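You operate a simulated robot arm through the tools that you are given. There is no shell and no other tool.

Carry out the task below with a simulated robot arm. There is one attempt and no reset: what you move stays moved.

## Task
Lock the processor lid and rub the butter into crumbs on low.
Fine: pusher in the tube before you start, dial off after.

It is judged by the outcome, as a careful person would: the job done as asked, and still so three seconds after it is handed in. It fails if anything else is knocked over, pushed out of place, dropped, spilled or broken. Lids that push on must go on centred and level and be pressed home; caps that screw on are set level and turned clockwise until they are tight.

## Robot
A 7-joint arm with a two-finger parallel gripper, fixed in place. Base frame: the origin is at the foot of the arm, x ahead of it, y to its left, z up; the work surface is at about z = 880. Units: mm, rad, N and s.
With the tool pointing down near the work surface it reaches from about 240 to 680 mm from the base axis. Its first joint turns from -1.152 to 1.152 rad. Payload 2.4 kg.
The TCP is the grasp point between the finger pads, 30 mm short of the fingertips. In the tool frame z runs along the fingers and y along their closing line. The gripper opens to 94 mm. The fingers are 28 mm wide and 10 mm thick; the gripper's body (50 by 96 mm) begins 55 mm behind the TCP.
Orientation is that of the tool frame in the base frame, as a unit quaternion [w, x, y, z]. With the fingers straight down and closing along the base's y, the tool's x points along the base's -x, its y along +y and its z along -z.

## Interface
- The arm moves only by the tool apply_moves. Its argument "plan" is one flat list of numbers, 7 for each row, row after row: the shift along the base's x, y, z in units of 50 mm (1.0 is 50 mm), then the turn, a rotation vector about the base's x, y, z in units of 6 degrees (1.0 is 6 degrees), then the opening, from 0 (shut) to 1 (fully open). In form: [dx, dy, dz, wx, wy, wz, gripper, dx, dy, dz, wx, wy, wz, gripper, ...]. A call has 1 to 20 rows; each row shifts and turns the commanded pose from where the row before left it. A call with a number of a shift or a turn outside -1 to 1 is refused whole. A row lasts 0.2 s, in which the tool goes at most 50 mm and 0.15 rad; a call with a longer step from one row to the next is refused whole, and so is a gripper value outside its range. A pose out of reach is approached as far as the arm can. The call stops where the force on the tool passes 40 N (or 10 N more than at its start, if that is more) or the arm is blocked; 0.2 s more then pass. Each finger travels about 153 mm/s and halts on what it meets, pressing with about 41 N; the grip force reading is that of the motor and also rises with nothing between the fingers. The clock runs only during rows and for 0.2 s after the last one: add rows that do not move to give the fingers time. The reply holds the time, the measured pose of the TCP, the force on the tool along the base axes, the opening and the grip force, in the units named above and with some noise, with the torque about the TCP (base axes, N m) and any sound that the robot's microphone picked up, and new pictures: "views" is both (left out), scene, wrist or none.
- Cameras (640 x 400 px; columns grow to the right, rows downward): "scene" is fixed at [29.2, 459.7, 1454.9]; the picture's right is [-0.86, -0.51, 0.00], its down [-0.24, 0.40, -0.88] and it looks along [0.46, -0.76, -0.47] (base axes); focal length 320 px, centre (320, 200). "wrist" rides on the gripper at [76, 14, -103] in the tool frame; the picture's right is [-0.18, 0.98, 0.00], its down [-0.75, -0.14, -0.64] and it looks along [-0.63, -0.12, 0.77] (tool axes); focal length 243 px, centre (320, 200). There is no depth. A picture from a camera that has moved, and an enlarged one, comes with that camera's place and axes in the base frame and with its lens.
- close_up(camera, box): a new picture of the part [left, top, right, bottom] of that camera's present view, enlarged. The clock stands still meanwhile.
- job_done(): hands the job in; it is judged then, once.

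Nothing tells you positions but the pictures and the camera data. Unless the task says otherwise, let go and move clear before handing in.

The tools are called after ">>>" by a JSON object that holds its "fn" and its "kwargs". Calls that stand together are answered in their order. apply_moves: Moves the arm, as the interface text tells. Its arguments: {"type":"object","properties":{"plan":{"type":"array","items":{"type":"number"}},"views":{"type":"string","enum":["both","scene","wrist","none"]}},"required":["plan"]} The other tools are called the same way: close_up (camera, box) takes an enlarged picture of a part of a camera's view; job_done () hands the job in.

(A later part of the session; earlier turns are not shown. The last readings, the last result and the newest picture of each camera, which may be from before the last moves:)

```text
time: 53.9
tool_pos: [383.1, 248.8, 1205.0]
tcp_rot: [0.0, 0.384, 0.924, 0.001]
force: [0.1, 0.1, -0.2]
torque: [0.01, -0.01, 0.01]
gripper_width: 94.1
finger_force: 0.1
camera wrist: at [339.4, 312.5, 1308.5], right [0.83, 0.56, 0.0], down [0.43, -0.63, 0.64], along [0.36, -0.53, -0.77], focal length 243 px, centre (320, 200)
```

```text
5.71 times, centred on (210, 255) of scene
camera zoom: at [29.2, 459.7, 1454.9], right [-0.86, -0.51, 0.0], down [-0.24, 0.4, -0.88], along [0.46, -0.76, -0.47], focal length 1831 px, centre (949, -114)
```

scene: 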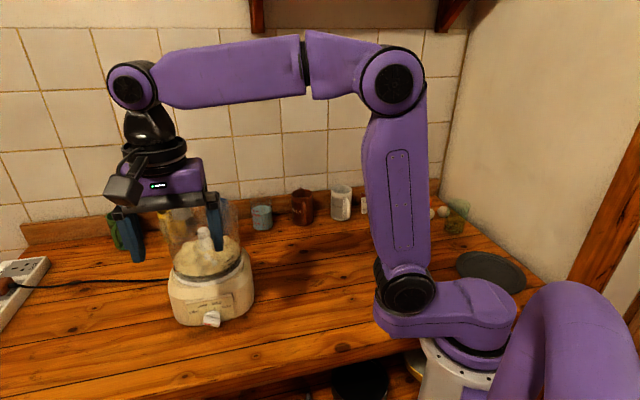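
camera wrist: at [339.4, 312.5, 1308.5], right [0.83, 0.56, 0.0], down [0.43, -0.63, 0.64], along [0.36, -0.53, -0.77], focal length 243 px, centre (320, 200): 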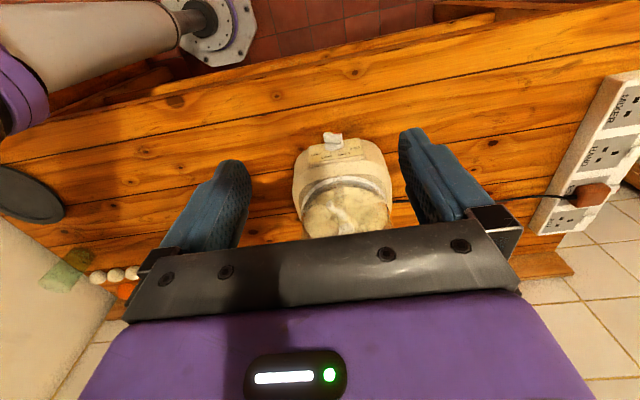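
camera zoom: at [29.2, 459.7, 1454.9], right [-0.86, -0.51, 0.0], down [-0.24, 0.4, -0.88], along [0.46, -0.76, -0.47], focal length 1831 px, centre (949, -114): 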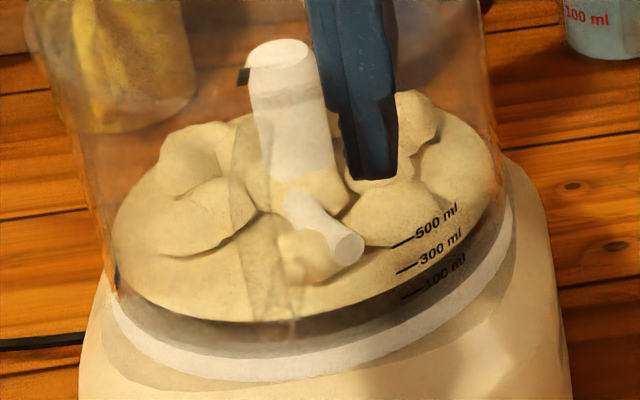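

>>> {"fn": "close_up", "kwargs": {"camera": "wrist", "box": [280, 115, 410, 235]}}

>>> {"fn": "close_up", "kwargs": {"camera": "wrist", "box": [310, 125, 370, 165]}}

```text
3.33 times, centred on (345, 175) of wrist
camera zoom: at [339.4, 312.5, 1308.5], right [0.83, 0.56, 0.0], down [0.43, -0.63, 0.64], along [0.36, -0.53, -0.77], focal length 809 px, centre (237, 283)
```

zoom: 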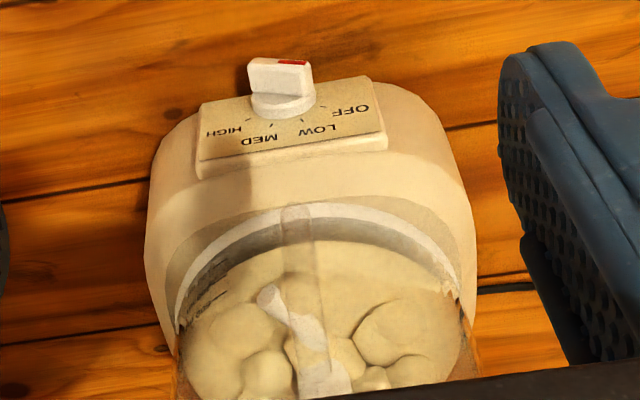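

```text
10.00 times, centred on (340, 145) of wrist
camera zoom: at [339.4, 312.5, 1308.5], right [0.83, 0.56, 0.0], down [0.43, -0.63, 0.64], along [0.36, -0.53, -0.77], focal length 2426 px, centre (120, 750)
```

zoom: 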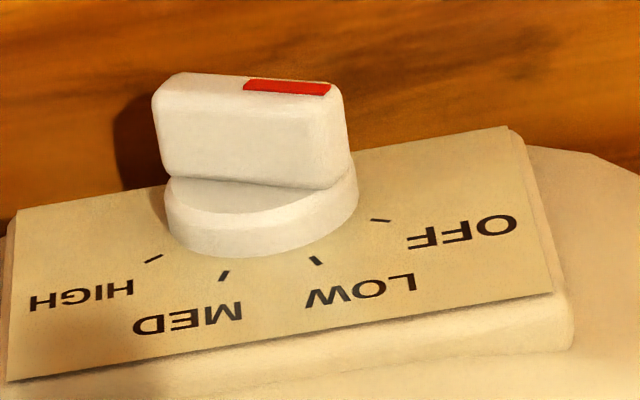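

Now I have a clear view of the dial: a round base with a bar grip, red end pointing at OFF, with its axis around (470,165,929). I'll pitch the tool to face the dial from the front and come down to a stand-off.

>>> {"fn": "apply_moves", "kwargs": {"plan": [0.042, -0.031, -0.473, -0.655, -0.655, 0, 1, 0.042, -0.031, -0.473, -0.655, -0.655, 0, 1, 0.042, -0.031, -0.473, -0.655, -0.655, 0, 1, 0.042, -0.031, -0.473, -0.655, -0.655, 0, 1, 0.042, -0.031, -0.473, -0.655, -0.655, 0, 1, 0.042, -0.031, -0.473, -0.655, -0.655, 0, 1, 0.042, -0.031, -0.473, -0.655, -0.655, 0, 1, 0.042, -0.031, -0.473, -0.655, -0.655, 0, 1, 0.042, -0.031, -0.473, -0.655, -0.655, 0, 1, 0, 0, 0, 0, 0, 0, 1]}}

>>> {"fn": "close_up", "kwargs": {"camera": "wrist", "box": [230, 80, 430, 220]}}

>>> {"fn": "close_up", "kwargs": {"camera": "scene", "box": [150, 230, 290, 340]}}

```text
time: 56.1
tool_pos: [402.4, 233.6, 990.1]
tcp_rot: [0.391, 0.346, 0.838, -0.16]
force: [-0.1, 0.4, -0.4]
torque: [0.01, 0.01, 0.0]
gripper_width: 94.1
finger_force: 0.1
camera wrist: at [321.3, 333.6, 999.4], right [0.78, 0.61, 0.14], down [-0.11, -0.09, 0.99], along [0.62, -0.78, -0.01], focal length 243 px, centre (320, 200)
```

scene: 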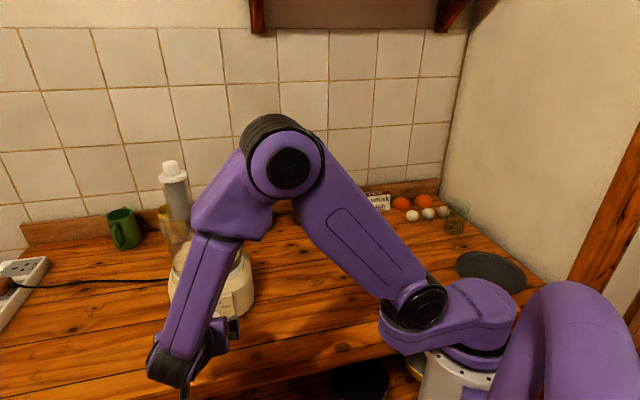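
wrist: 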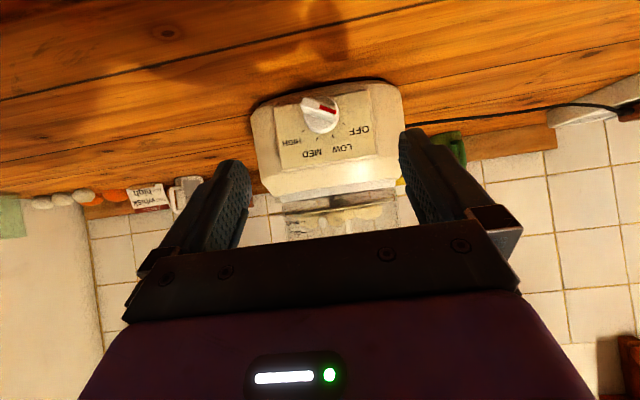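

```text
2.86 times, centred on (330, 150) of wrist
camera zoom: at [321.3, 333.6, 999.4], right [0.78, 0.61, 0.14], down [-0.11, -0.09, 0.99], along [0.62, -0.78, -0.01], focal length 693 px, centre (291, 343)
```

zoom: 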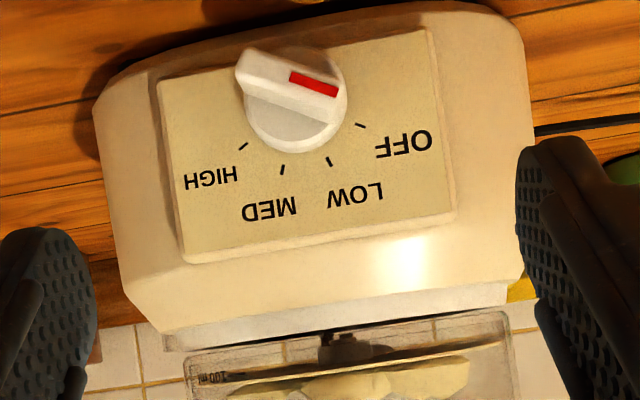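

```text
3.64 times, centred on (220, 285) of scene
camera zoom: at [29.2, 459.7, 1454.9], right [-0.86, -0.51, 0.0], down [-0.24, 0.4, -0.88], along [0.46, -0.76, -0.47], focal length 1165 px, centre (684, -109)
```

zoom: 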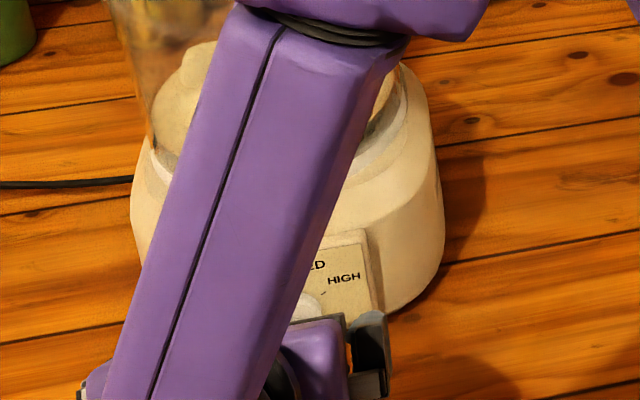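

The wrist camera looks straight at the dial, which points at OFF. I'll advance partway with the fingers straddling the knob and look again.

>>> {"fn": "apply_moves", "kwargs": {"plan": [0.2, -0.2, -0.32, 0, 0, 0, 1, 0.2, -0.2, -0.32, 0, 0, 0, 1, 0.16, -0.16, -0.32, 0, 0, 0, 1, 0, 0, 0, 0, 0, 0, 1], "views": "wrist"}}

>>> {"fn": "close_up", "kwargs": {"camera": "wrist", "box": [230, 80, 430, 220]}}

```text
time: 57.1
tool_pos: [432.1, 206.3, 942.7]
tcp_rot: [0.391, 0.345, 0.838, -0.16]
force: [0.7, -0.5, -0.3]
torque: [0.0, 0.01, 0.01]
gripper_width: 94.3
finger_force: 0.0
camera wrist: at [349.8, 306.1, 951.7], right [0.78, 0.61, 0.14], down [-0.11, -0.1, 0.99], along [0.62, -0.78, -0.01], focal length 243 px, centre (320, 200)
```

wrist: 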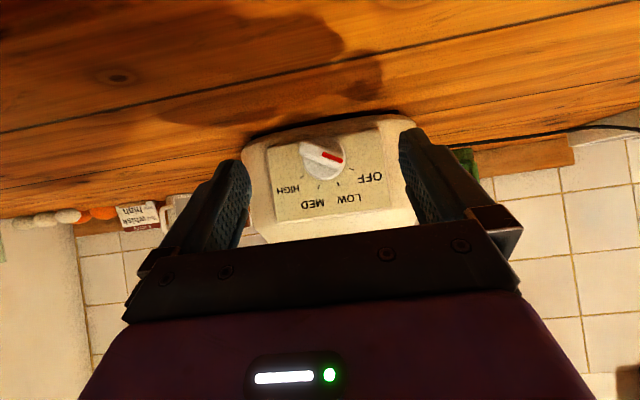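

```text
2.86 times, centred on (330, 150) of wrist
camera zoom: at [349.8, 306.1, 951.7], right [0.78, 0.61, 0.14], down [-0.11, -0.1, 0.99], along [0.62, -0.78, -0.01], focal length 693 px, centre (291, 343)
```

zoom: 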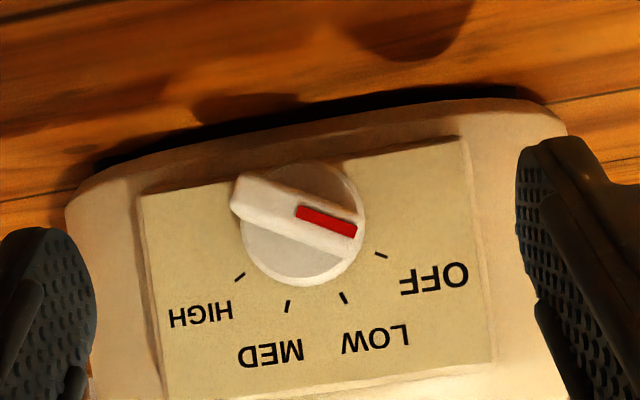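

>>> {"fn": "apply_moves", "kwargs": {"plan": [0.14, -0.12, -0.15, 0, 0, 0, 0.6, 0.14, -0.15, -0.14, 0, 0, 0, 0.6, 0, 0, 0, 0, 0, 0, 0.6, 0, 0, 0, 0, 0, 0, 0.6], "views": "wrist"}}

>>> {"fn": "close_up", "kwargs": {"camera": "wrist", "box": [230, 80, 430, 220]}}

```text
time: 58.1
tool_pos: [445.7, 191.9, 928.2]
tcp_rot: [0.391, 0.347, 0.837, -0.161]
force: [0.3, -0.4, 0.9]
torque: [0.03, -0.03, 0.01]
gripper_width: 56.3
finger_force: 0.0
camera wrist: at [363.2, 292.5, 937.2], right [0.78, 0.61, 0.14], down [-0.11, -0.1, 0.99], along [0.62, -0.78, -0.01], focal length 243 px, centre (320, 200)
```

wrist: 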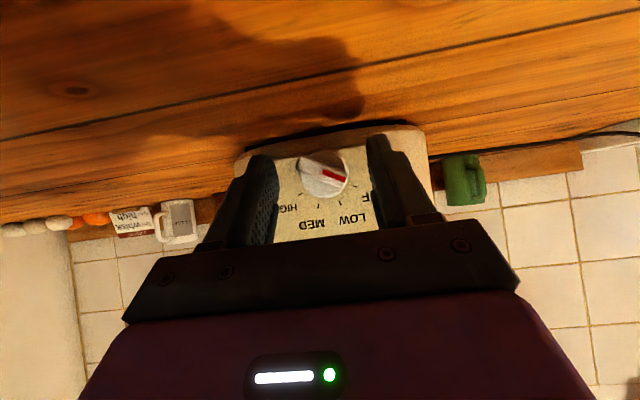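

```text
2.86 times, centred on (330, 150) of wrist
camera zoom: at [363.2, 292.5, 937.2], right [0.78, 0.61, 0.14], down [-0.11, -0.1, 0.99], along [0.62, -0.78, -0.01], focal length 693 px, centre (291, 343)
```

zoom: 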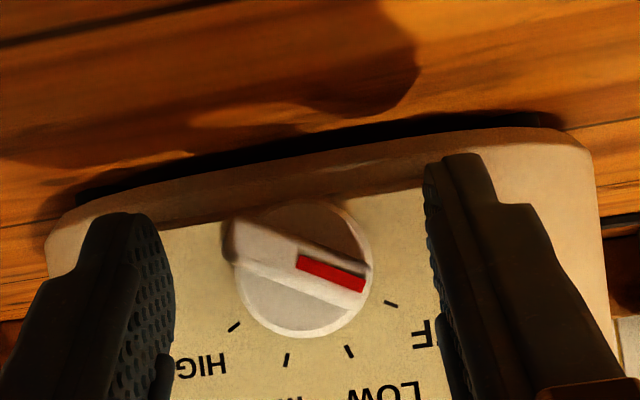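

Fingers are centred on the knob, about 26 mm from the panel. I'll advance 12 mm so they straddle the bar, then squeeze gradually to turn it clockwise to LOW.

>>> {"fn": "apply_moves", "kwargs": {"plan": [0.085, -0.085, 0, 0, 0, 0, 0.6, 0.085, -0.085, 0, 0, 0, 0, 0.6, 0, 0, 0, 0, 0, 0, 0.6], "views": "wrist"}}

>>> {"fn": "close_up", "kwargs": {"camera": "wrist", "box": [230, 100, 410, 230]}}

```text
time: 58.9
tool_pos: [454.5, 183.9, 929.4]
tcp_rot: [0.392, 0.346, 0.837, -0.161]
force: [0.5, 0.1, -0.3]
torque: [-0.04, -0.03, -0.01]
gripper_width: 56.2
finger_force: 0.0
camera wrist: at [372.2, 284.1, 937.6], right [0.78, 0.61, 0.14], down [-0.11, -0.1, 0.99], along [0.62, -0.78, -0.01], focal length 243 px, centre (320, 200)
```

wrist: 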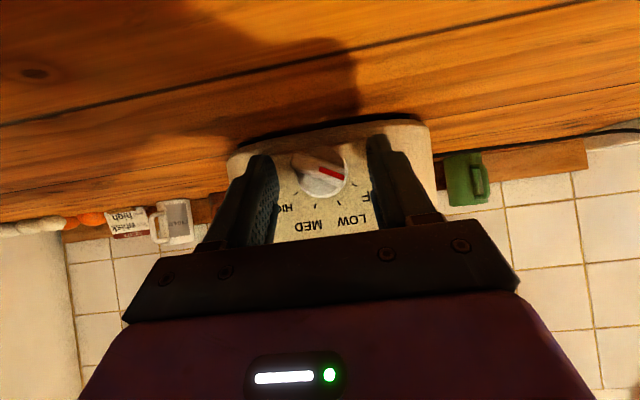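

```text
3.08 times, centred on (320, 165) of wrist
camera zoom: at [372.2, 284.1, 937.6], right [0.78, 0.61, 0.14], down [-0.11, -0.1, 0.99], along [0.62, -0.78, -0.01], focal length 746 px, centre (320, 308)
```

zoom: 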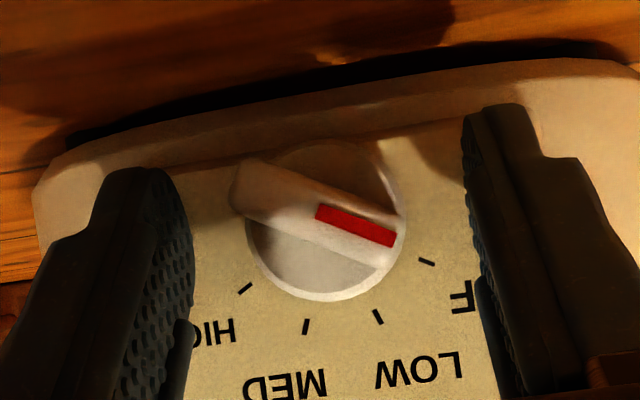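

To avoid clamping the round base, I'll back off 6 mm and rise 8 mm, so only the bar is reached. Then I'll nudge the pointer end sideways with one finger.

>>> {"fn": "apply_moves", "kwargs": {"plan": [-0.085, 0.085, 0.08, 0, 0, 0, 0.6, 0, 0, 0.08, 0, 0, 0, 0.5, 0, 0, 0, 0, 0, 0, 0.45, 0, 0, 0, 0, 0, 0, 0.45], "views": "wrist"}}

>>> {"fn": "close_up", "kwargs": {"camera": "wrist", "box": [230, 100, 410, 230]}}

>>> {"fn": "close_up", "kwargs": {"camera": "scene", "box": [160, 270, 280, 370]}}

```text
time: 59.9
tool_pos: [450.0, 187.9, 937.7]
tcp_rot: [0.391, 0.346, 0.837, -0.161]
force: [0.0, 1.0, 0.2]
torque: [-0.01, 0.0, -0.01]
gripper_width: 42.5
finger_force: 0.0
camera wrist: at [368.1, 288.5, 945.9], right [0.78, 0.61, 0.14], down [-0.11, -0.1, 0.99], along [0.62, -0.78, -0.01], focal length 243 px, centre (320, 200)
```

wrist: 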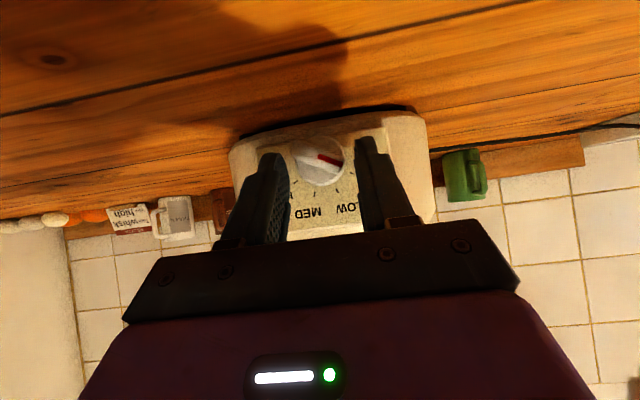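

```text
3.08 times, centred on (320, 165) of wrist
camera zoom: at [368.1, 288.5, 945.9], right [0.78, 0.61, 0.14], down [-0.11, -0.1, 0.99], along [0.62, -0.78, -0.01], focal length 746 px, centre (320, 308)
```

zoom: 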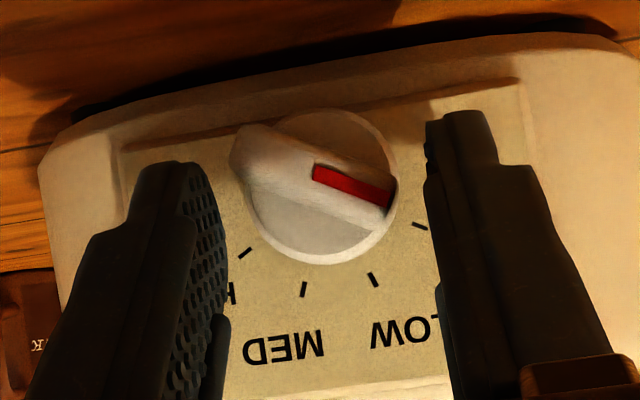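

```text
4.00 times, centred on (220, 320) of scene
camera zoom: at [29.2, 459.7, 1454.9], right [-0.86, -0.51, 0.0], down [-0.24, 0.4, -0.88], along [0.46, -0.76, -0.47], focal length 1281 px, centre (720, -280)
```

zoom: 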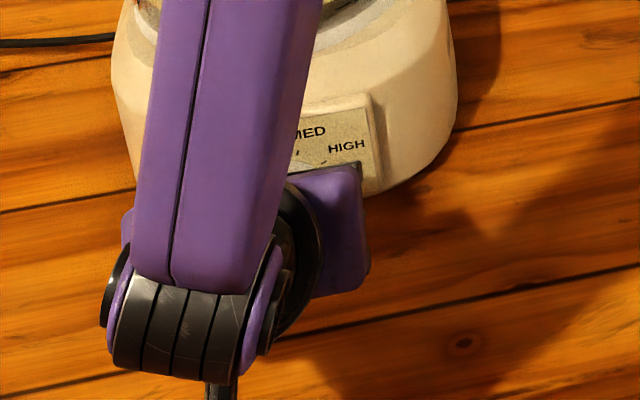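

The geometry is good: fingertips about 19 mm from the panel and level with the axis, on the bar only. I'll push the pointer end toward LOW in steps.

>>> {"fn": "apply_moves", "kwargs": {"plan": [-0.057, -0.057, 0, 0, 0, 0, 0.45, -0.057, -0.057, 0, 0, 0, 0, 0.45, 0, 0, 0, 0, 0, 0, 0.45], "views": "none"}}

>>> {"fn": "close_up", "kwargs": {"camera": "wrist", "box": [230, 100, 410, 230]}}

```text
time: 60.7
tool_pos: [443.6, 184.6, 938.3]
tcp_rot: [0.392, 0.346, 0.837, -0.16]
force: [8.6, 4.3, 2.0]
torque: [0.13, -0.11, 0.11]
gripper_width: 47.2
finger_force: 4.2
```

```text
3.08 times, centred on (320, 165) of wrist
camera zoom: at [362.7, 283.4, 946.7], right [0.78, 0.61, 0.15], down [-0.11, -0.1, 0.99], along [0.62, -0.78, -0.01], focal length 746 px, centre (320, 308)
```

zoom: 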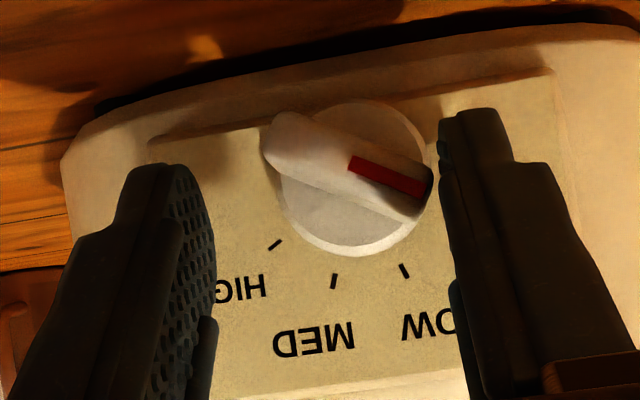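

The knob resists and the finger just gives way (about 9 N), because pushing nearly along the bar has poor leverage. I'll re-centre, flatten the pitch to 30°, and squeeze with both fingers so the bar is turned by a couple.

>>> {"fn": "apply_moves", "kwargs": {"plan": [0.094, 0.094, 0, 0, 0, 0, 0.6, -0.02, 0.02, -0.1, -0.59, -0.59, 0, 0.6, 0, 0, -0.1, -0.59, -0.59, 0, 0.6, 0, 0, 0, 0, 0, 0, 0.6], "views": "wrist"}}

>>> {"fn": "close_up", "kwargs": {"camera": "wrist", "box": [230, 100, 410, 230]}}

```text
time: 61.7
tool_pos: [448.6, 187.9, 927.2]
tcp_rot: [0.464, 0.33, 0.8, -0.19]
force: [-0.8, 0.1, -0.5]
torque: [0.05, -0.02, 0.0]
gripper_width: 56.3
finger_force: 0.2
camera wrist: at [366.9, 288.3, 913.5], right [0.76, 0.63, 0.16], down [-0.23, 0.03, 0.97], along [0.61, -0.77, 0.17], focal length 243 px, centre (320, 200)
```

wrist: 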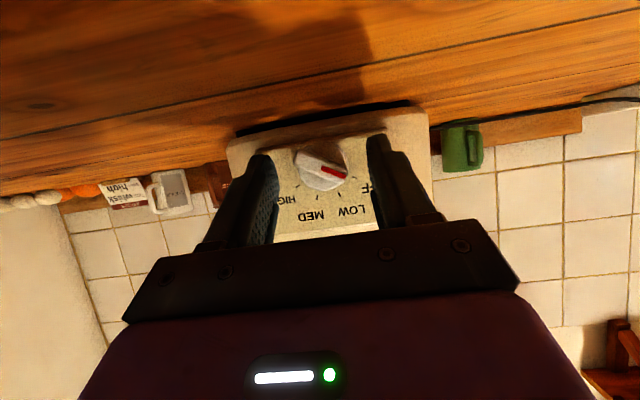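

```text
3.08 times, centred on (320, 165) of wrist
camera zoom: at [366.9, 288.3, 913.5], right [0.76, 0.63, 0.16], down [-0.23, 0.03, 0.97], along [0.61, -0.77, 0.17], focal length 746 px, centre (320, 308)
```

zoom: 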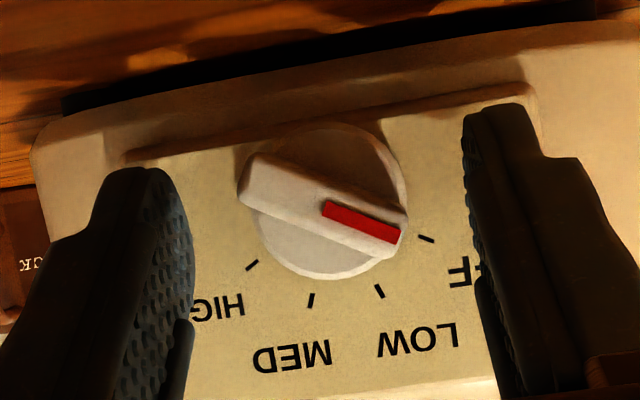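

Centred, with only the bar in reach. Now squeezing gradually.

>>> {"fn": "apply_moves", "kwargs": {"plan": [0, 0, 0, 0, 0, 0, 0.45, 0, 0, 0, 0, 0, 0, 0.36, 0, 0, 0, 0, 0, 0, 0.3, 0, 0, 0, 0, 0, 0, 0.28], "views": "none"}}

>>> {"fn": "close_up", "kwargs": {"camera": "wrist", "box": [230, 100, 410, 230]}}

```text
time: 62.7
tool_pos: [447.5, 187.6, 926.5]
tcp_rot: [0.463, 0.331, 0.8, -0.191]
force: [3.4, 1.0, -0.1]
torque: [-0.05, -0.07, -0.07]
gripper_width: 34.1
finger_force: 41.1
```

```text
3.08 times, centred on (320, 165) of wrist
camera zoom: at [366.9, 288.5, 913.7], right [0.76, 0.63, 0.16], down [-0.23, 0.03, 0.97], along [0.61, -0.77, 0.16], focal length 746 px, centre (320, 308)
```

zoom: 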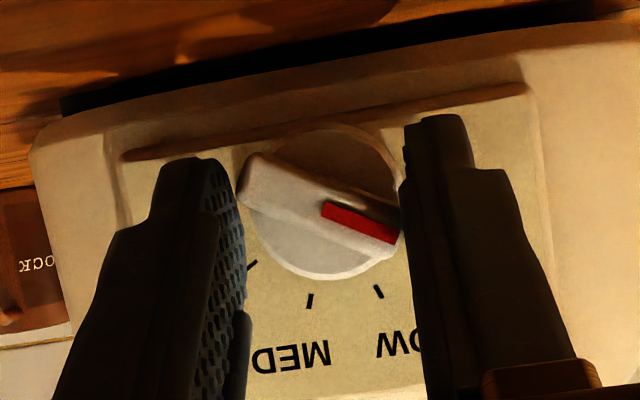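

The fingers are clamped on the knob at 34 mm with full grip force and it isn't turning by itself, so I'll turn the tool clockwise about the dial's axis instead: two 8° steps first, then look.

>>> {"fn": "apply_moves", "kwargs": {"plan": [-0.0197, -0.0197, -0.002, 0.943, -0.943, 0, 0.25, -0.0194, -0.0194, -0.006, 0.943, -0.943, 0, 0.25, 0, 0, 0, 0, 0, 0, 0.25], "views": "wrist"}}

>>> {"fn": "close_up", "kwargs": {"camera": "wrist", "box": [230, 100, 410, 230]}}

```text
time: 63.5
tool_pos: [459.7, 186.4, 927.1]
tcp_rot: [0.498, 0.376, 0.774, -0.108]
force: [-1.1, 0.9, 0.4]
torque: [0.01, -0.03, 0.01]
gripper_width: 23.7
finger_force: 0.1
out of reach, approached as far as the arm can: row 1, 2
camera wrist: at [380.9, 288.3, 915.7], right [0.72, 0.59, 0.36], down [-0.37, -0.11, 0.92], along [0.59, -0.8, 0.14], focal length 243 px, centre (320, 200)
```

wrist: 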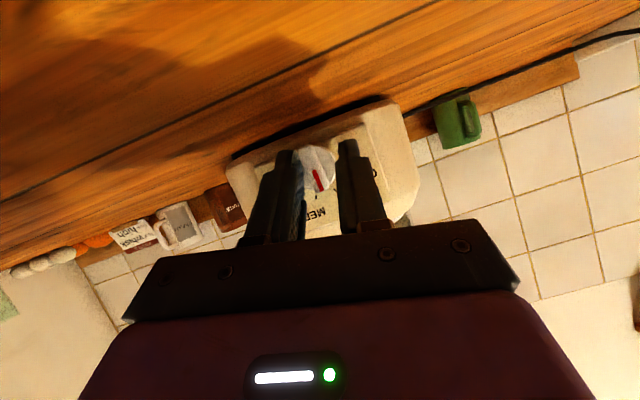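

```text
3.08 times, centred on (320, 165) of wrist
camera zoom: at [380.9, 288.3, 915.7], right [0.72, 0.59, 0.36], down [-0.37, -0.11, 0.92], along [0.59, -0.8, 0.14], focal length 746 px, centre (320, 308)
```

zoom: 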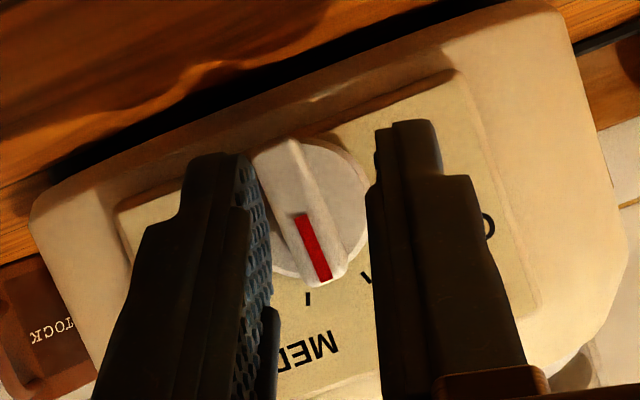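

The knob slipped round past LOW: the pointer is now about halfway to MED. That roll was also near the arm's limit. No motor sound is reported. I'll open, back out, undo the roll, and re-check.

>>> {"fn": "apply_moves", "kwargs": {"plan": [0, 0, 0, 0, 0, 0, 0.5, -0.3, 0.3, 0.1, 0, 0, 0, 0.5, -0.3, 0.3, 0.1, -0.943, 0.943, 0, 0.5, 0, 0, 0, -0.943, 0.943, 0, 0.5, 0, 0, 0, 0, 0, 0, 0.5], "views": "wrist"}}

>>> {"fn": "close_up", "kwargs": {"camera": "wrist", "box": [230, 80, 410, 210]}}

>>> {"fn": "close_up", "kwargs": {"camera": "scene", "box": [145, 150, 265, 260]}}

```text
time: 64.7
tool_pos: [430.0, 216.8, 937.0]
tcp_rot: [0.454, 0.312, 0.805, -0.22]
force: [-0.4, 0.0, -0.1]
torque: [-0.01, 0.0, -0.01]
gripper_width: 47.1
finger_force: 0.1
camera wrist: at [348.0, 315.8, 922.0], right [0.76, 0.64, 0.09], down [-0.18, 0.08, 0.98], along [0.62, -0.76, 0.18], focal length 243 px, centre (320, 200)
```

wrist: 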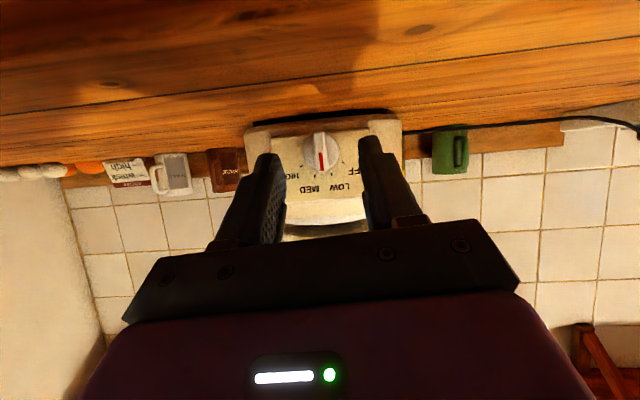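

```text
3.08 times, centred on (320, 145) of wrist
camera zoom: at [348.0, 315.8, 922.0], right [0.76, 0.64, 0.09], down [-0.18, 0.08, 0.98], along [0.62, -0.76, 0.18], focal length 746 px, centre (320, 369)
```

zoom: 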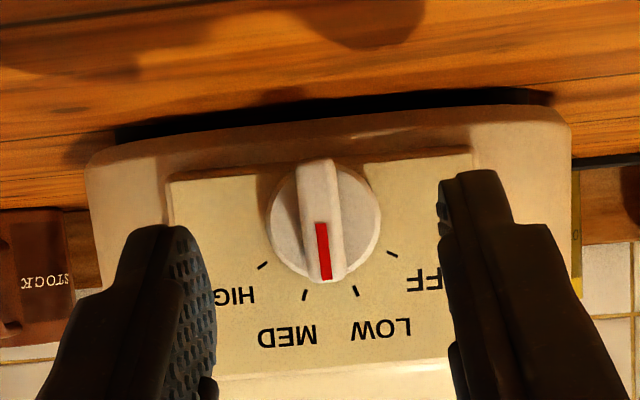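

```text
3.64 times, centred on (205, 205) of scene
camera zoom: at [29.2, 459.7, 1454.9], right [-0.86, -0.51, 0.0], down [-0.24, 0.4, -0.88], along [0.46, -0.76, -0.47], focal length 1165 px, centre (738, 182)
```

zoom: 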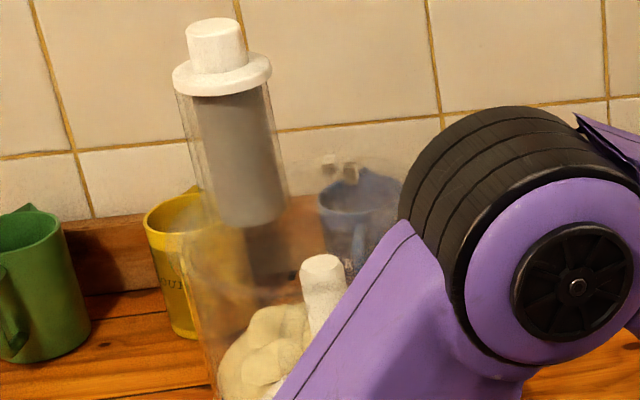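

The pointer now sits straight up, midway between LOW and MED, and nothing is running. The processor also appears to have slid back roughly 28 mm when the arm ran out of reach; the mugs are untouched. Since the bar is vertical, I can grip it flush and then turn it anticlockwise with the tool, a pure couple. I'll line up first.

>>> {"fn": "apply_moves", "kwargs": {"plan": [0.16, -0.21, -0.05, 0.59, 0.59, 0, 0.5, 0.16, -0.21, -0.05, 0.59, 0.59, 0, 0.5, 0.17, -0.22, -0.06, 0.47, -0.47, 0, 0.5, 0, 0, 0, 0, 0, 0, 0.5], "views": "wrist"}}

>>> {"fn": "close_up", "kwargs": {"camera": "wrist", "box": [230, 90, 410, 220]}}

>>> {"fn": "close_up", "kwargs": {"camera": "scene", "box": [100, 150, 300, 350]}}

```text
time: 65.7
tool_pos: [453.7, 184.2, 929.5]
tcp_rot: [0.395, 0.339, 0.839, -0.158]
force: [-0.3, -0.7, -0.7]
torque: [0.0, -0.01, 0.01]
gripper_width: 47.0
finger_force: 0.1
camera wrist: at [371.5, 284.1, 937.5], right [0.77, 0.62, 0.14], down [-0.11, -0.09, 0.99], along [0.63, -0.78, 0.0], focal length 243 px, centre (320, 200)
```

wrist: 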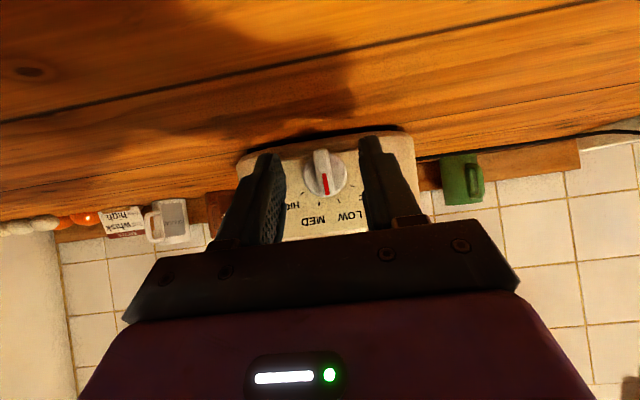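

```text
3.08 times, centred on (320, 155) of wrist
camera zoom: at [371.5, 284.1, 937.5], right [0.77, 0.62, 0.14], down [-0.11, -0.09, 0.99], along [0.63, -0.78, 0.0], focal length 746 px, centre (320, 338)
```

zoom: 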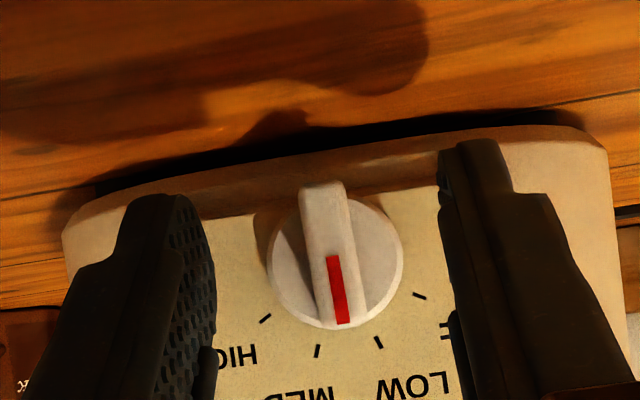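

```text
2.00 times, centred on (200, 250) of scene
camera zoom: at [29.2, 459.7, 1454.9], right [-0.86, -0.51, 0.0], down [-0.24, 0.4, -0.88], along [0.46, -0.76, -0.47], focal length 641 px, centre (560, 100)
```

zoom: 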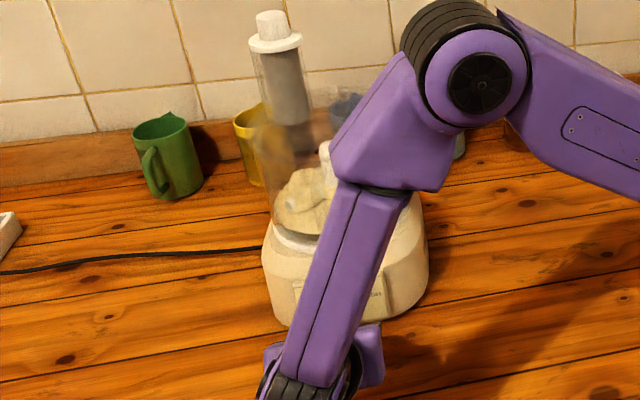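

>>> {"fn": "apply_moves", "kwargs": {"plan": [0.07, -0.1, -0.014, 0, 0, 0, 0.5, 0.07, -0.1, -0.014, 0, 0, 0, 0.4, 0, 0, 0, 0, 0, 0, 0.4], "views": "none"}}

>>> {"fn": "close_up", "kwargs": {"camera": "wrist", "box": [230, 90, 410, 220]}}

```text
time: 66.5
tool_pos: [461.2, 173.8, 927.0]
tcp_rot: [0.395, 0.341, 0.838, -0.16]
force: [-0.4, -0.5, 0.1]
torque: [0.01, -0.02, -0.02]
gripper_width: 37.6
finger_force: 0.1
```

```text
3.08 times, centred on (320, 155) of wrist
camera zoom: at [379.1, 274.1, 935.2], right [0.77, 0.62, 0.14], down [-0.11, -0.09, 0.99], along [0.63, -0.78, 0.0], focal length 746 px, centre (320, 338)
```

zoom: 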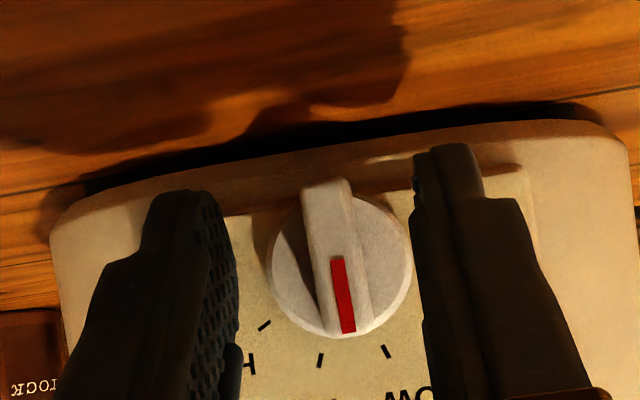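

>>> {"fn": "apply_moves", "kwargs": {"plan": [0.057, -0.057, 0.01, 0, 0, 0, 0.35, 0.057, -0.057, 0, 0, 0, 0, 0.35, 0, 0, 0, 0, 0, 0, 0.35], "views": "none"}}

>>> {"fn": "close_up", "kwargs": {"camera": "wrist", "box": [230, 90, 410, 220]}}

```text
time: 67.3
tool_pos: [467.5, 169.1, 928.5]
tcp_rot: [0.395, 0.339, 0.839, -0.159]
force: [0.3, -0.2, 0.2]
torque: [-0.02, 0.03, 0.05]
gripper_width: 32.8
finger_force: 0.0
```

```text
3.08 times, centred on (320, 155) of wrist
camera zoom: at [384.3, 268.2, 936.2], right [0.77, 0.62, 0.14], down [-0.11, -0.09, 0.99], along [0.63, -0.78, 0.0], focal length 746 px, centre (320, 338)
```

zoom: 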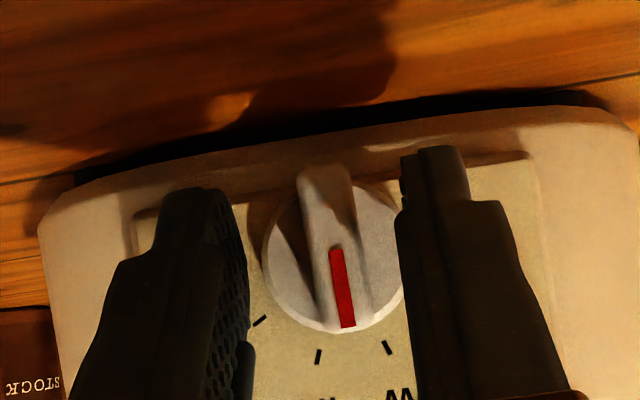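

>>> {"fn": "apply_moves", "kwargs": {"plan": [-0.02, 0.02, 0, 0, 0, 0, 0.25, 0, 0, 0, 0, 0, 0, 0.15, 0, 0, 0, 0, 0, 0, 0.1, 0, 0, 0, 0, 0, 0, 0.05], "views": "none"}}

>>> {"fn": "close_up", "kwargs": {"camera": "wrist", "box": [230, 90, 410, 220]}}

```text
time: 68.3
tool_pos: [466.2, 169.5, 927.9]
tcp_rot: [0.394, 0.34, 0.839, -0.158]
force: [7.0, 6.5, 6.3]
torque: [0.78, 0.45, -0.05]
gripper_width: 11.3
finger_force: 41.2
```

```text
3.08 times, centred on (320, 155) of wrist
camera zoom: at [383.6, 270.0, 936.3], right [0.77, 0.63, 0.15], down [-0.11, -0.09, 0.99], along [0.63, -0.77, 0.0], focal length 746 px, centre (320, 338)
```

zoom: 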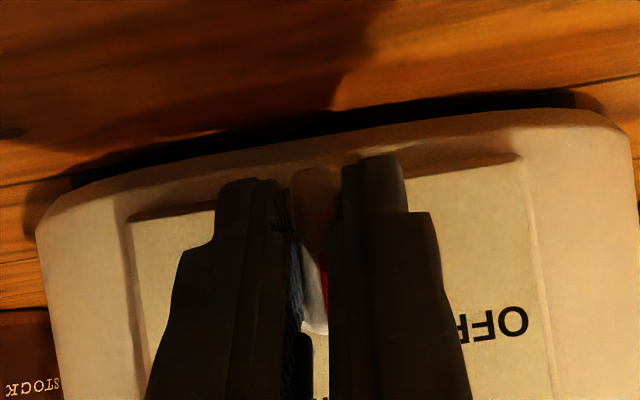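

The bar is gripped flush at 11 mm. Turning anticlockwise 20° about the dial axis, to LOW.

>>> {"fn": "apply_moves", "kwargs": {"plan": [0.0198, 0.0198, -0.002, -0.825, 0.825, 0, 0.05, 0.0195, 0.0195, -0.005, -0.825, 0.825, 0, 0.05, 0.0163, 0.0163, -0.007, -0.707, 0.707, 0, 0.05], "views": "both"}}

>>> {"fn": "close_up", "kwargs": {"camera": "wrist", "box": [230, 90, 410, 220]}}

>>> {"fn": "close_up", "kwargs": {"camera": "scene", "box": [130, 130, 270, 270]}}

```text
time: 69.1
tool_pos: [469.0, 173.4, 927.7]
tcp_rot: [0.328, 0.265, 0.855, -0.302]
force: [-1.0, 7.0, 9.1]
torque: [0.07, 0.02, -0.62]
gripper_width: 10.7
finger_force: 41.0
camera wrist: at [387.3, 273.8, 930.7], right [0.76, 0.62, -0.2], down [0.14, 0.16, 0.98], along [0.64, -0.77, 0.03], focal length 243 px, centre (320, 200)
```

scene: 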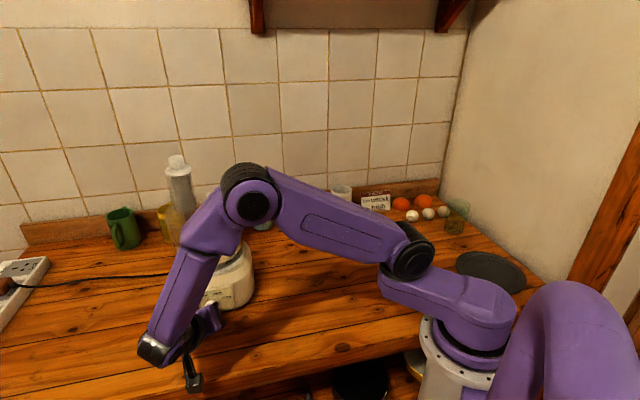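
wrist: 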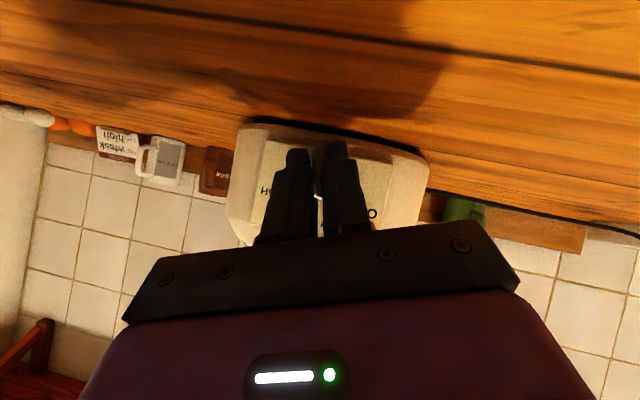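

```text
3.08 times, centred on (320, 155) of wrist
camera zoom: at [387.3, 273.8, 930.7], right [0.76, 0.62, -0.2], down [0.14, 0.16, 0.98], along [0.64, -0.77, 0.03], focal length 746 px, centre (320, 338)
```

zoom: 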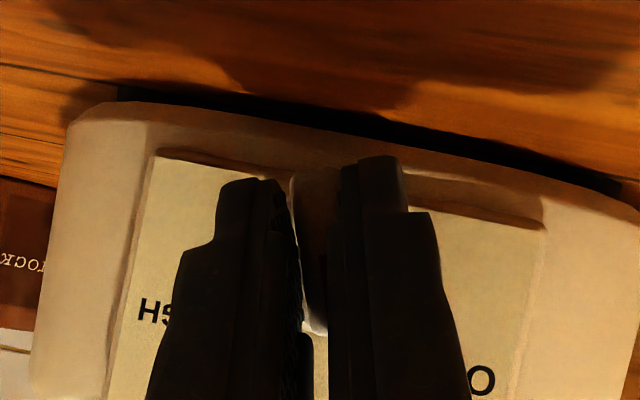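

```text
2.86 times, centred on (200, 200) of scene
camera zoom: at [29.0, 459.8, 1454.9], right [-0.86, -0.51, 0.0], down [-0.24, 0.4, -0.88], along [0.46, -0.76, -0.47], focal length 915 px, centre (663, 200)
```

zoom: 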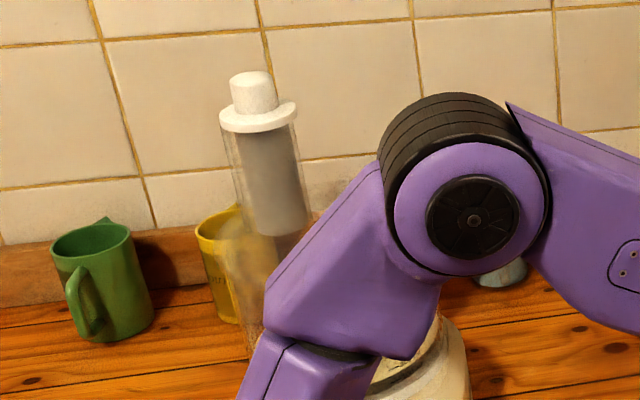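

>>> {"fn": "apply_moves", "kwargs": {"plan": [0, 0, 0, 0, 0, 0, 0.05, 0, 0, 0, 0, 0, 0, 0.05, 0, 0, 0, 0, 0, 0, 0.05], "views": "both"}}

```text
time: 69.9
tool_pos: [469.4, 173.3, 926.1]
tcp_rot: [0.327, 0.266, 0.855, -0.302]
force: [-4.8, 6.1, 13.3]
torque: [-0.53, -0.43, -0.42]
gripper_width: 11.0
finger_force: 40.8
camera wrist: at [387.3, 273.8, 930.7], right [0.76, 0.62, -0.2], down [0.14, 0.15, 0.98], along [0.64, -0.77, 0.03], focal length 243 px, centre (320, 200)
```

scene: 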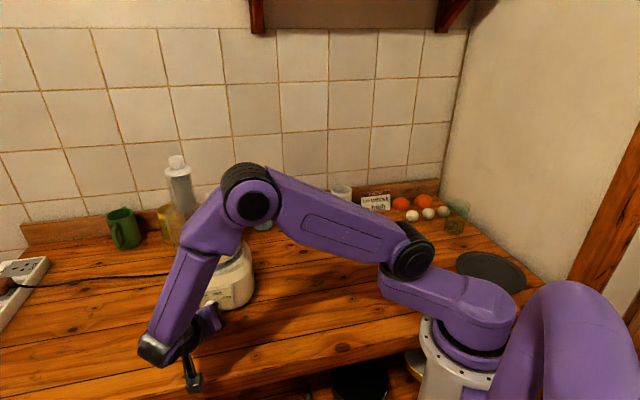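
wrist: 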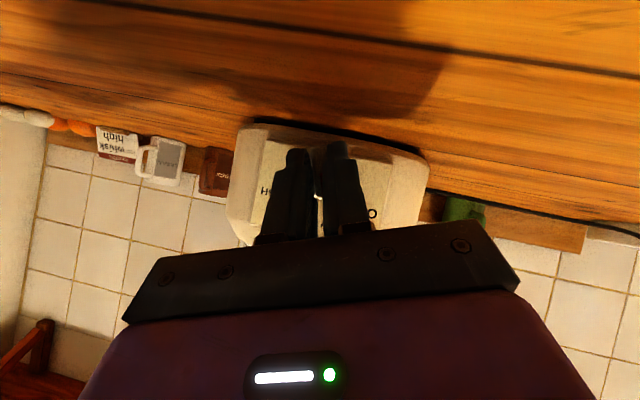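

No motor sound. I'll open the fingers to see exactly where the pointer is.

>>> {"fn": "apply_moves", "kwargs": {"plan": [0, 0, 0, 0, 0, 0, 0.3, -0.2, 0.2, 0.1, 0, 0, 0, 0.5, -0.3, 0.3, 0.15, 0, 0, 0, 0.5, 0, 0, 0, 0, 0, 0, 0.5], "views": "none"}}

>>> {"fn": "close_up", "kwargs": {"camera": "wrist", "box": [230, 70, 410, 200]}}

>>> {"fn": "close_up", "kwargs": {"camera": "scene", "box": [140, 140, 260, 250]}}

```text
time: 70.9
tool_pos: [444.1, 197.3, 940.1]
tcp_rot: [0.328, 0.267, 0.855, -0.301]
force: [-0.3, -0.2, 0.1]
torque: [0.03, 0.02, 0.04]
gripper_width: 47.1
finger_force: 0.1
```

```text
3.08 times, centred on (320, 135) of wrist
camera zoom: at [362.1, 297.6, 943.3], right [0.76, 0.62, -0.2], down [0.14, 0.15, 0.98], along [0.63, -0.77, 0.03], focal length 746 px, centre (320, 400)
```

zoom: 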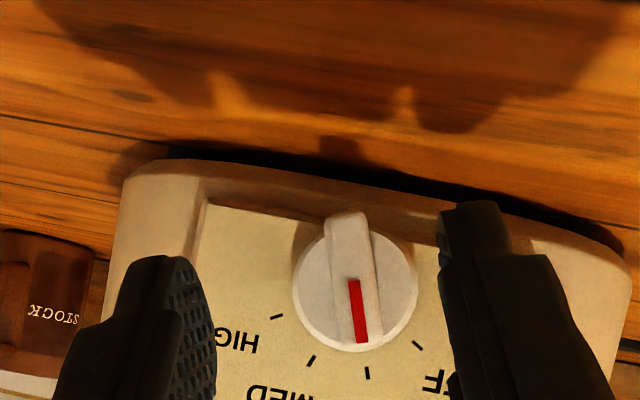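

```text
3.64 times, centred on (200, 195) of scene
camera zoom: at [29.2, 459.7, 1454.9], right [-0.86, -0.51, 0.0], down [-0.24, 0.4, -0.88], along [0.46, -0.76, -0.47], focal length 1165 px, centre (756, 218)
```

zoom: 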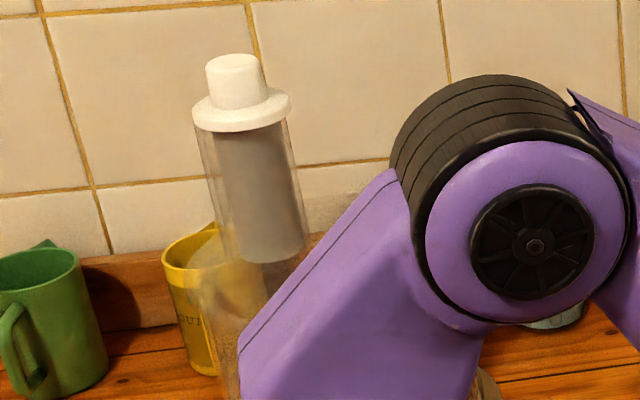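

The pointer is right on LOW, but no motor sound is reported. I'll lift the arm to see the bowl contents and the lid.

>>> {"fn": "apply_moves", "kwargs": {"plan": [-0.4, 0.4, 0.6, 0, 0, 0, 0.5, -0.2, 0.2, 0.9, 0, 0, 0, 0.5, 0, 0, 0.95, 0, 0, 0, 0.5, 0, 0, 0, 0, 0, 0, 0.5]}}

>>> {"fn": "close_up", "kwargs": {"camera": "wrist", "box": [200, 40, 440, 220]}}

>>> {"fn": "close_up", "kwargs": {"camera": "scene", "box": [140, 140, 280, 270]}}

```text
time: 71.9
tool_pos: [413.0, 228.3, 1061.9]
tcp_rot: [0.328, 0.266, 0.855, -0.302]
force: [-0.3, -0.5, 0.1]
torque: [0.01, -0.01, 0.02]
gripper_width: 46.9
finger_force: 0.0
camera wrist: at [331.3, 328.3, 1065.5], right [0.76, 0.62, -0.2], down [0.14, 0.15, 0.98], along [0.64, -0.77, 0.03], focal length 243 px, centre (320, 200)
```

scene: 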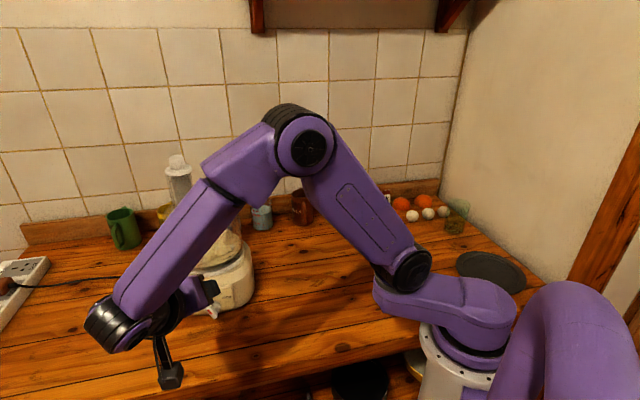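
wrist: 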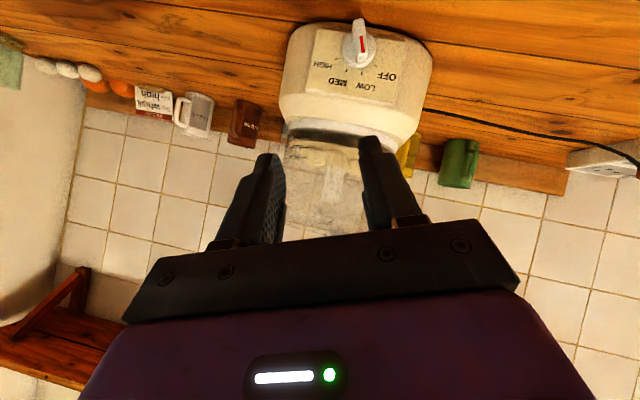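

```text
2.22 times, centred on (320, 130) of wrist
camera zoom: at [331.3, 328.3, 1065.5], right [0.76, 0.62, -0.2], down [0.14, 0.15, 0.98], along [0.64, -0.77, 0.03], focal length 539 px, centre (320, 356)
```

zoom: 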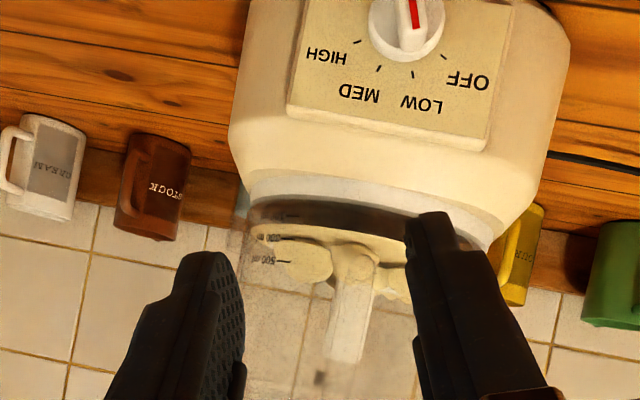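

```text
3.08 times, centred on (210, 205) of scene
camera zoom: at [29.2, 459.7, 1454.9], right [-0.86, -0.51, 0.0], down [-0.24, 0.4, -0.88], along [0.46, -0.76, -0.47], focal length 986 px, centre (658, 185)
```

zoom: 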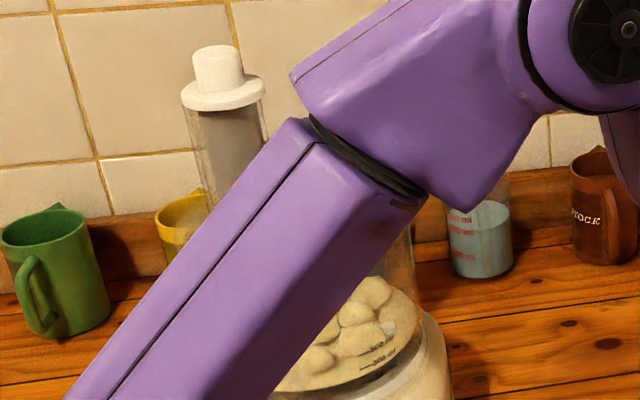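

The blade arm seems to be somewhere different from before, so the motor may actually be running. I'll wait briefly and compare.

>>> {"fn": "close_up", "kwargs": {"camera": "scene", "box": [195, 215, 255, 265]}}

>>> {"fn": "apply_moves", "kwargs": {"plan": [-0.3, 0.3, 0.3, 0, 0, 0, 0.5], "views": "none"}}

>>> {"fn": "close_up", "kwargs": {"camera": "scene", "box": [195, 215, 255, 265]}}

```text
8.00 times, centred on (225, 240) of scene
camera zoom: at [29.2, 459.7, 1454.9], right [-0.86, -0.51, 0.0], down [-0.24, 0.4, -0.88], along [0.46, -0.76, -0.47], focal length 2563 px, centre (1080, -120)
```

zoom: 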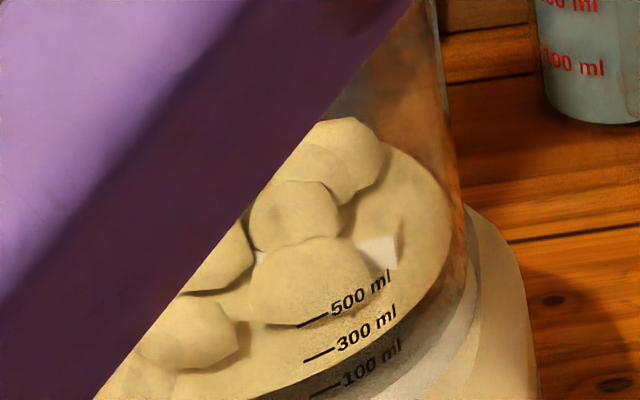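

```text
time: 72.3
tool_pos: [398.1, 244.2, 1076.1]
tcp_rot: [0.327, 0.266, 0.855, -0.301]
force: [-0.7, 0.7, -0.2]
torque: [0.02, 0.0, -0.01]
gripper_width: 47.0
finger_force: 0.0
```

```text
8.00 times, centred on (225, 240) of scene
camera zoom: at [29.3, 459.7, 1454.9], right [-0.86, -0.51, 0.0], down [-0.24, 0.4, -0.88], along [0.45, -0.76, -0.47], focal length 2563 px, centre (1080, -120)
```

zoom: 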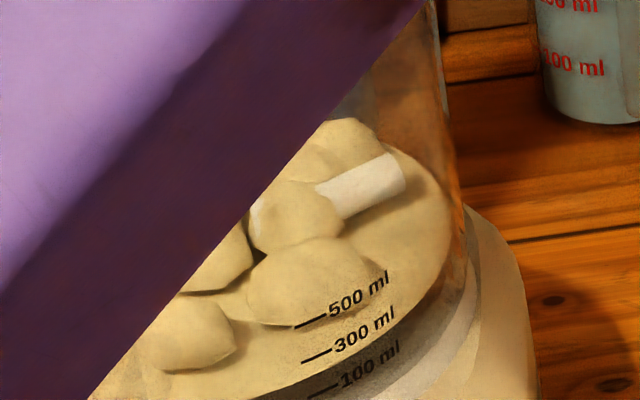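

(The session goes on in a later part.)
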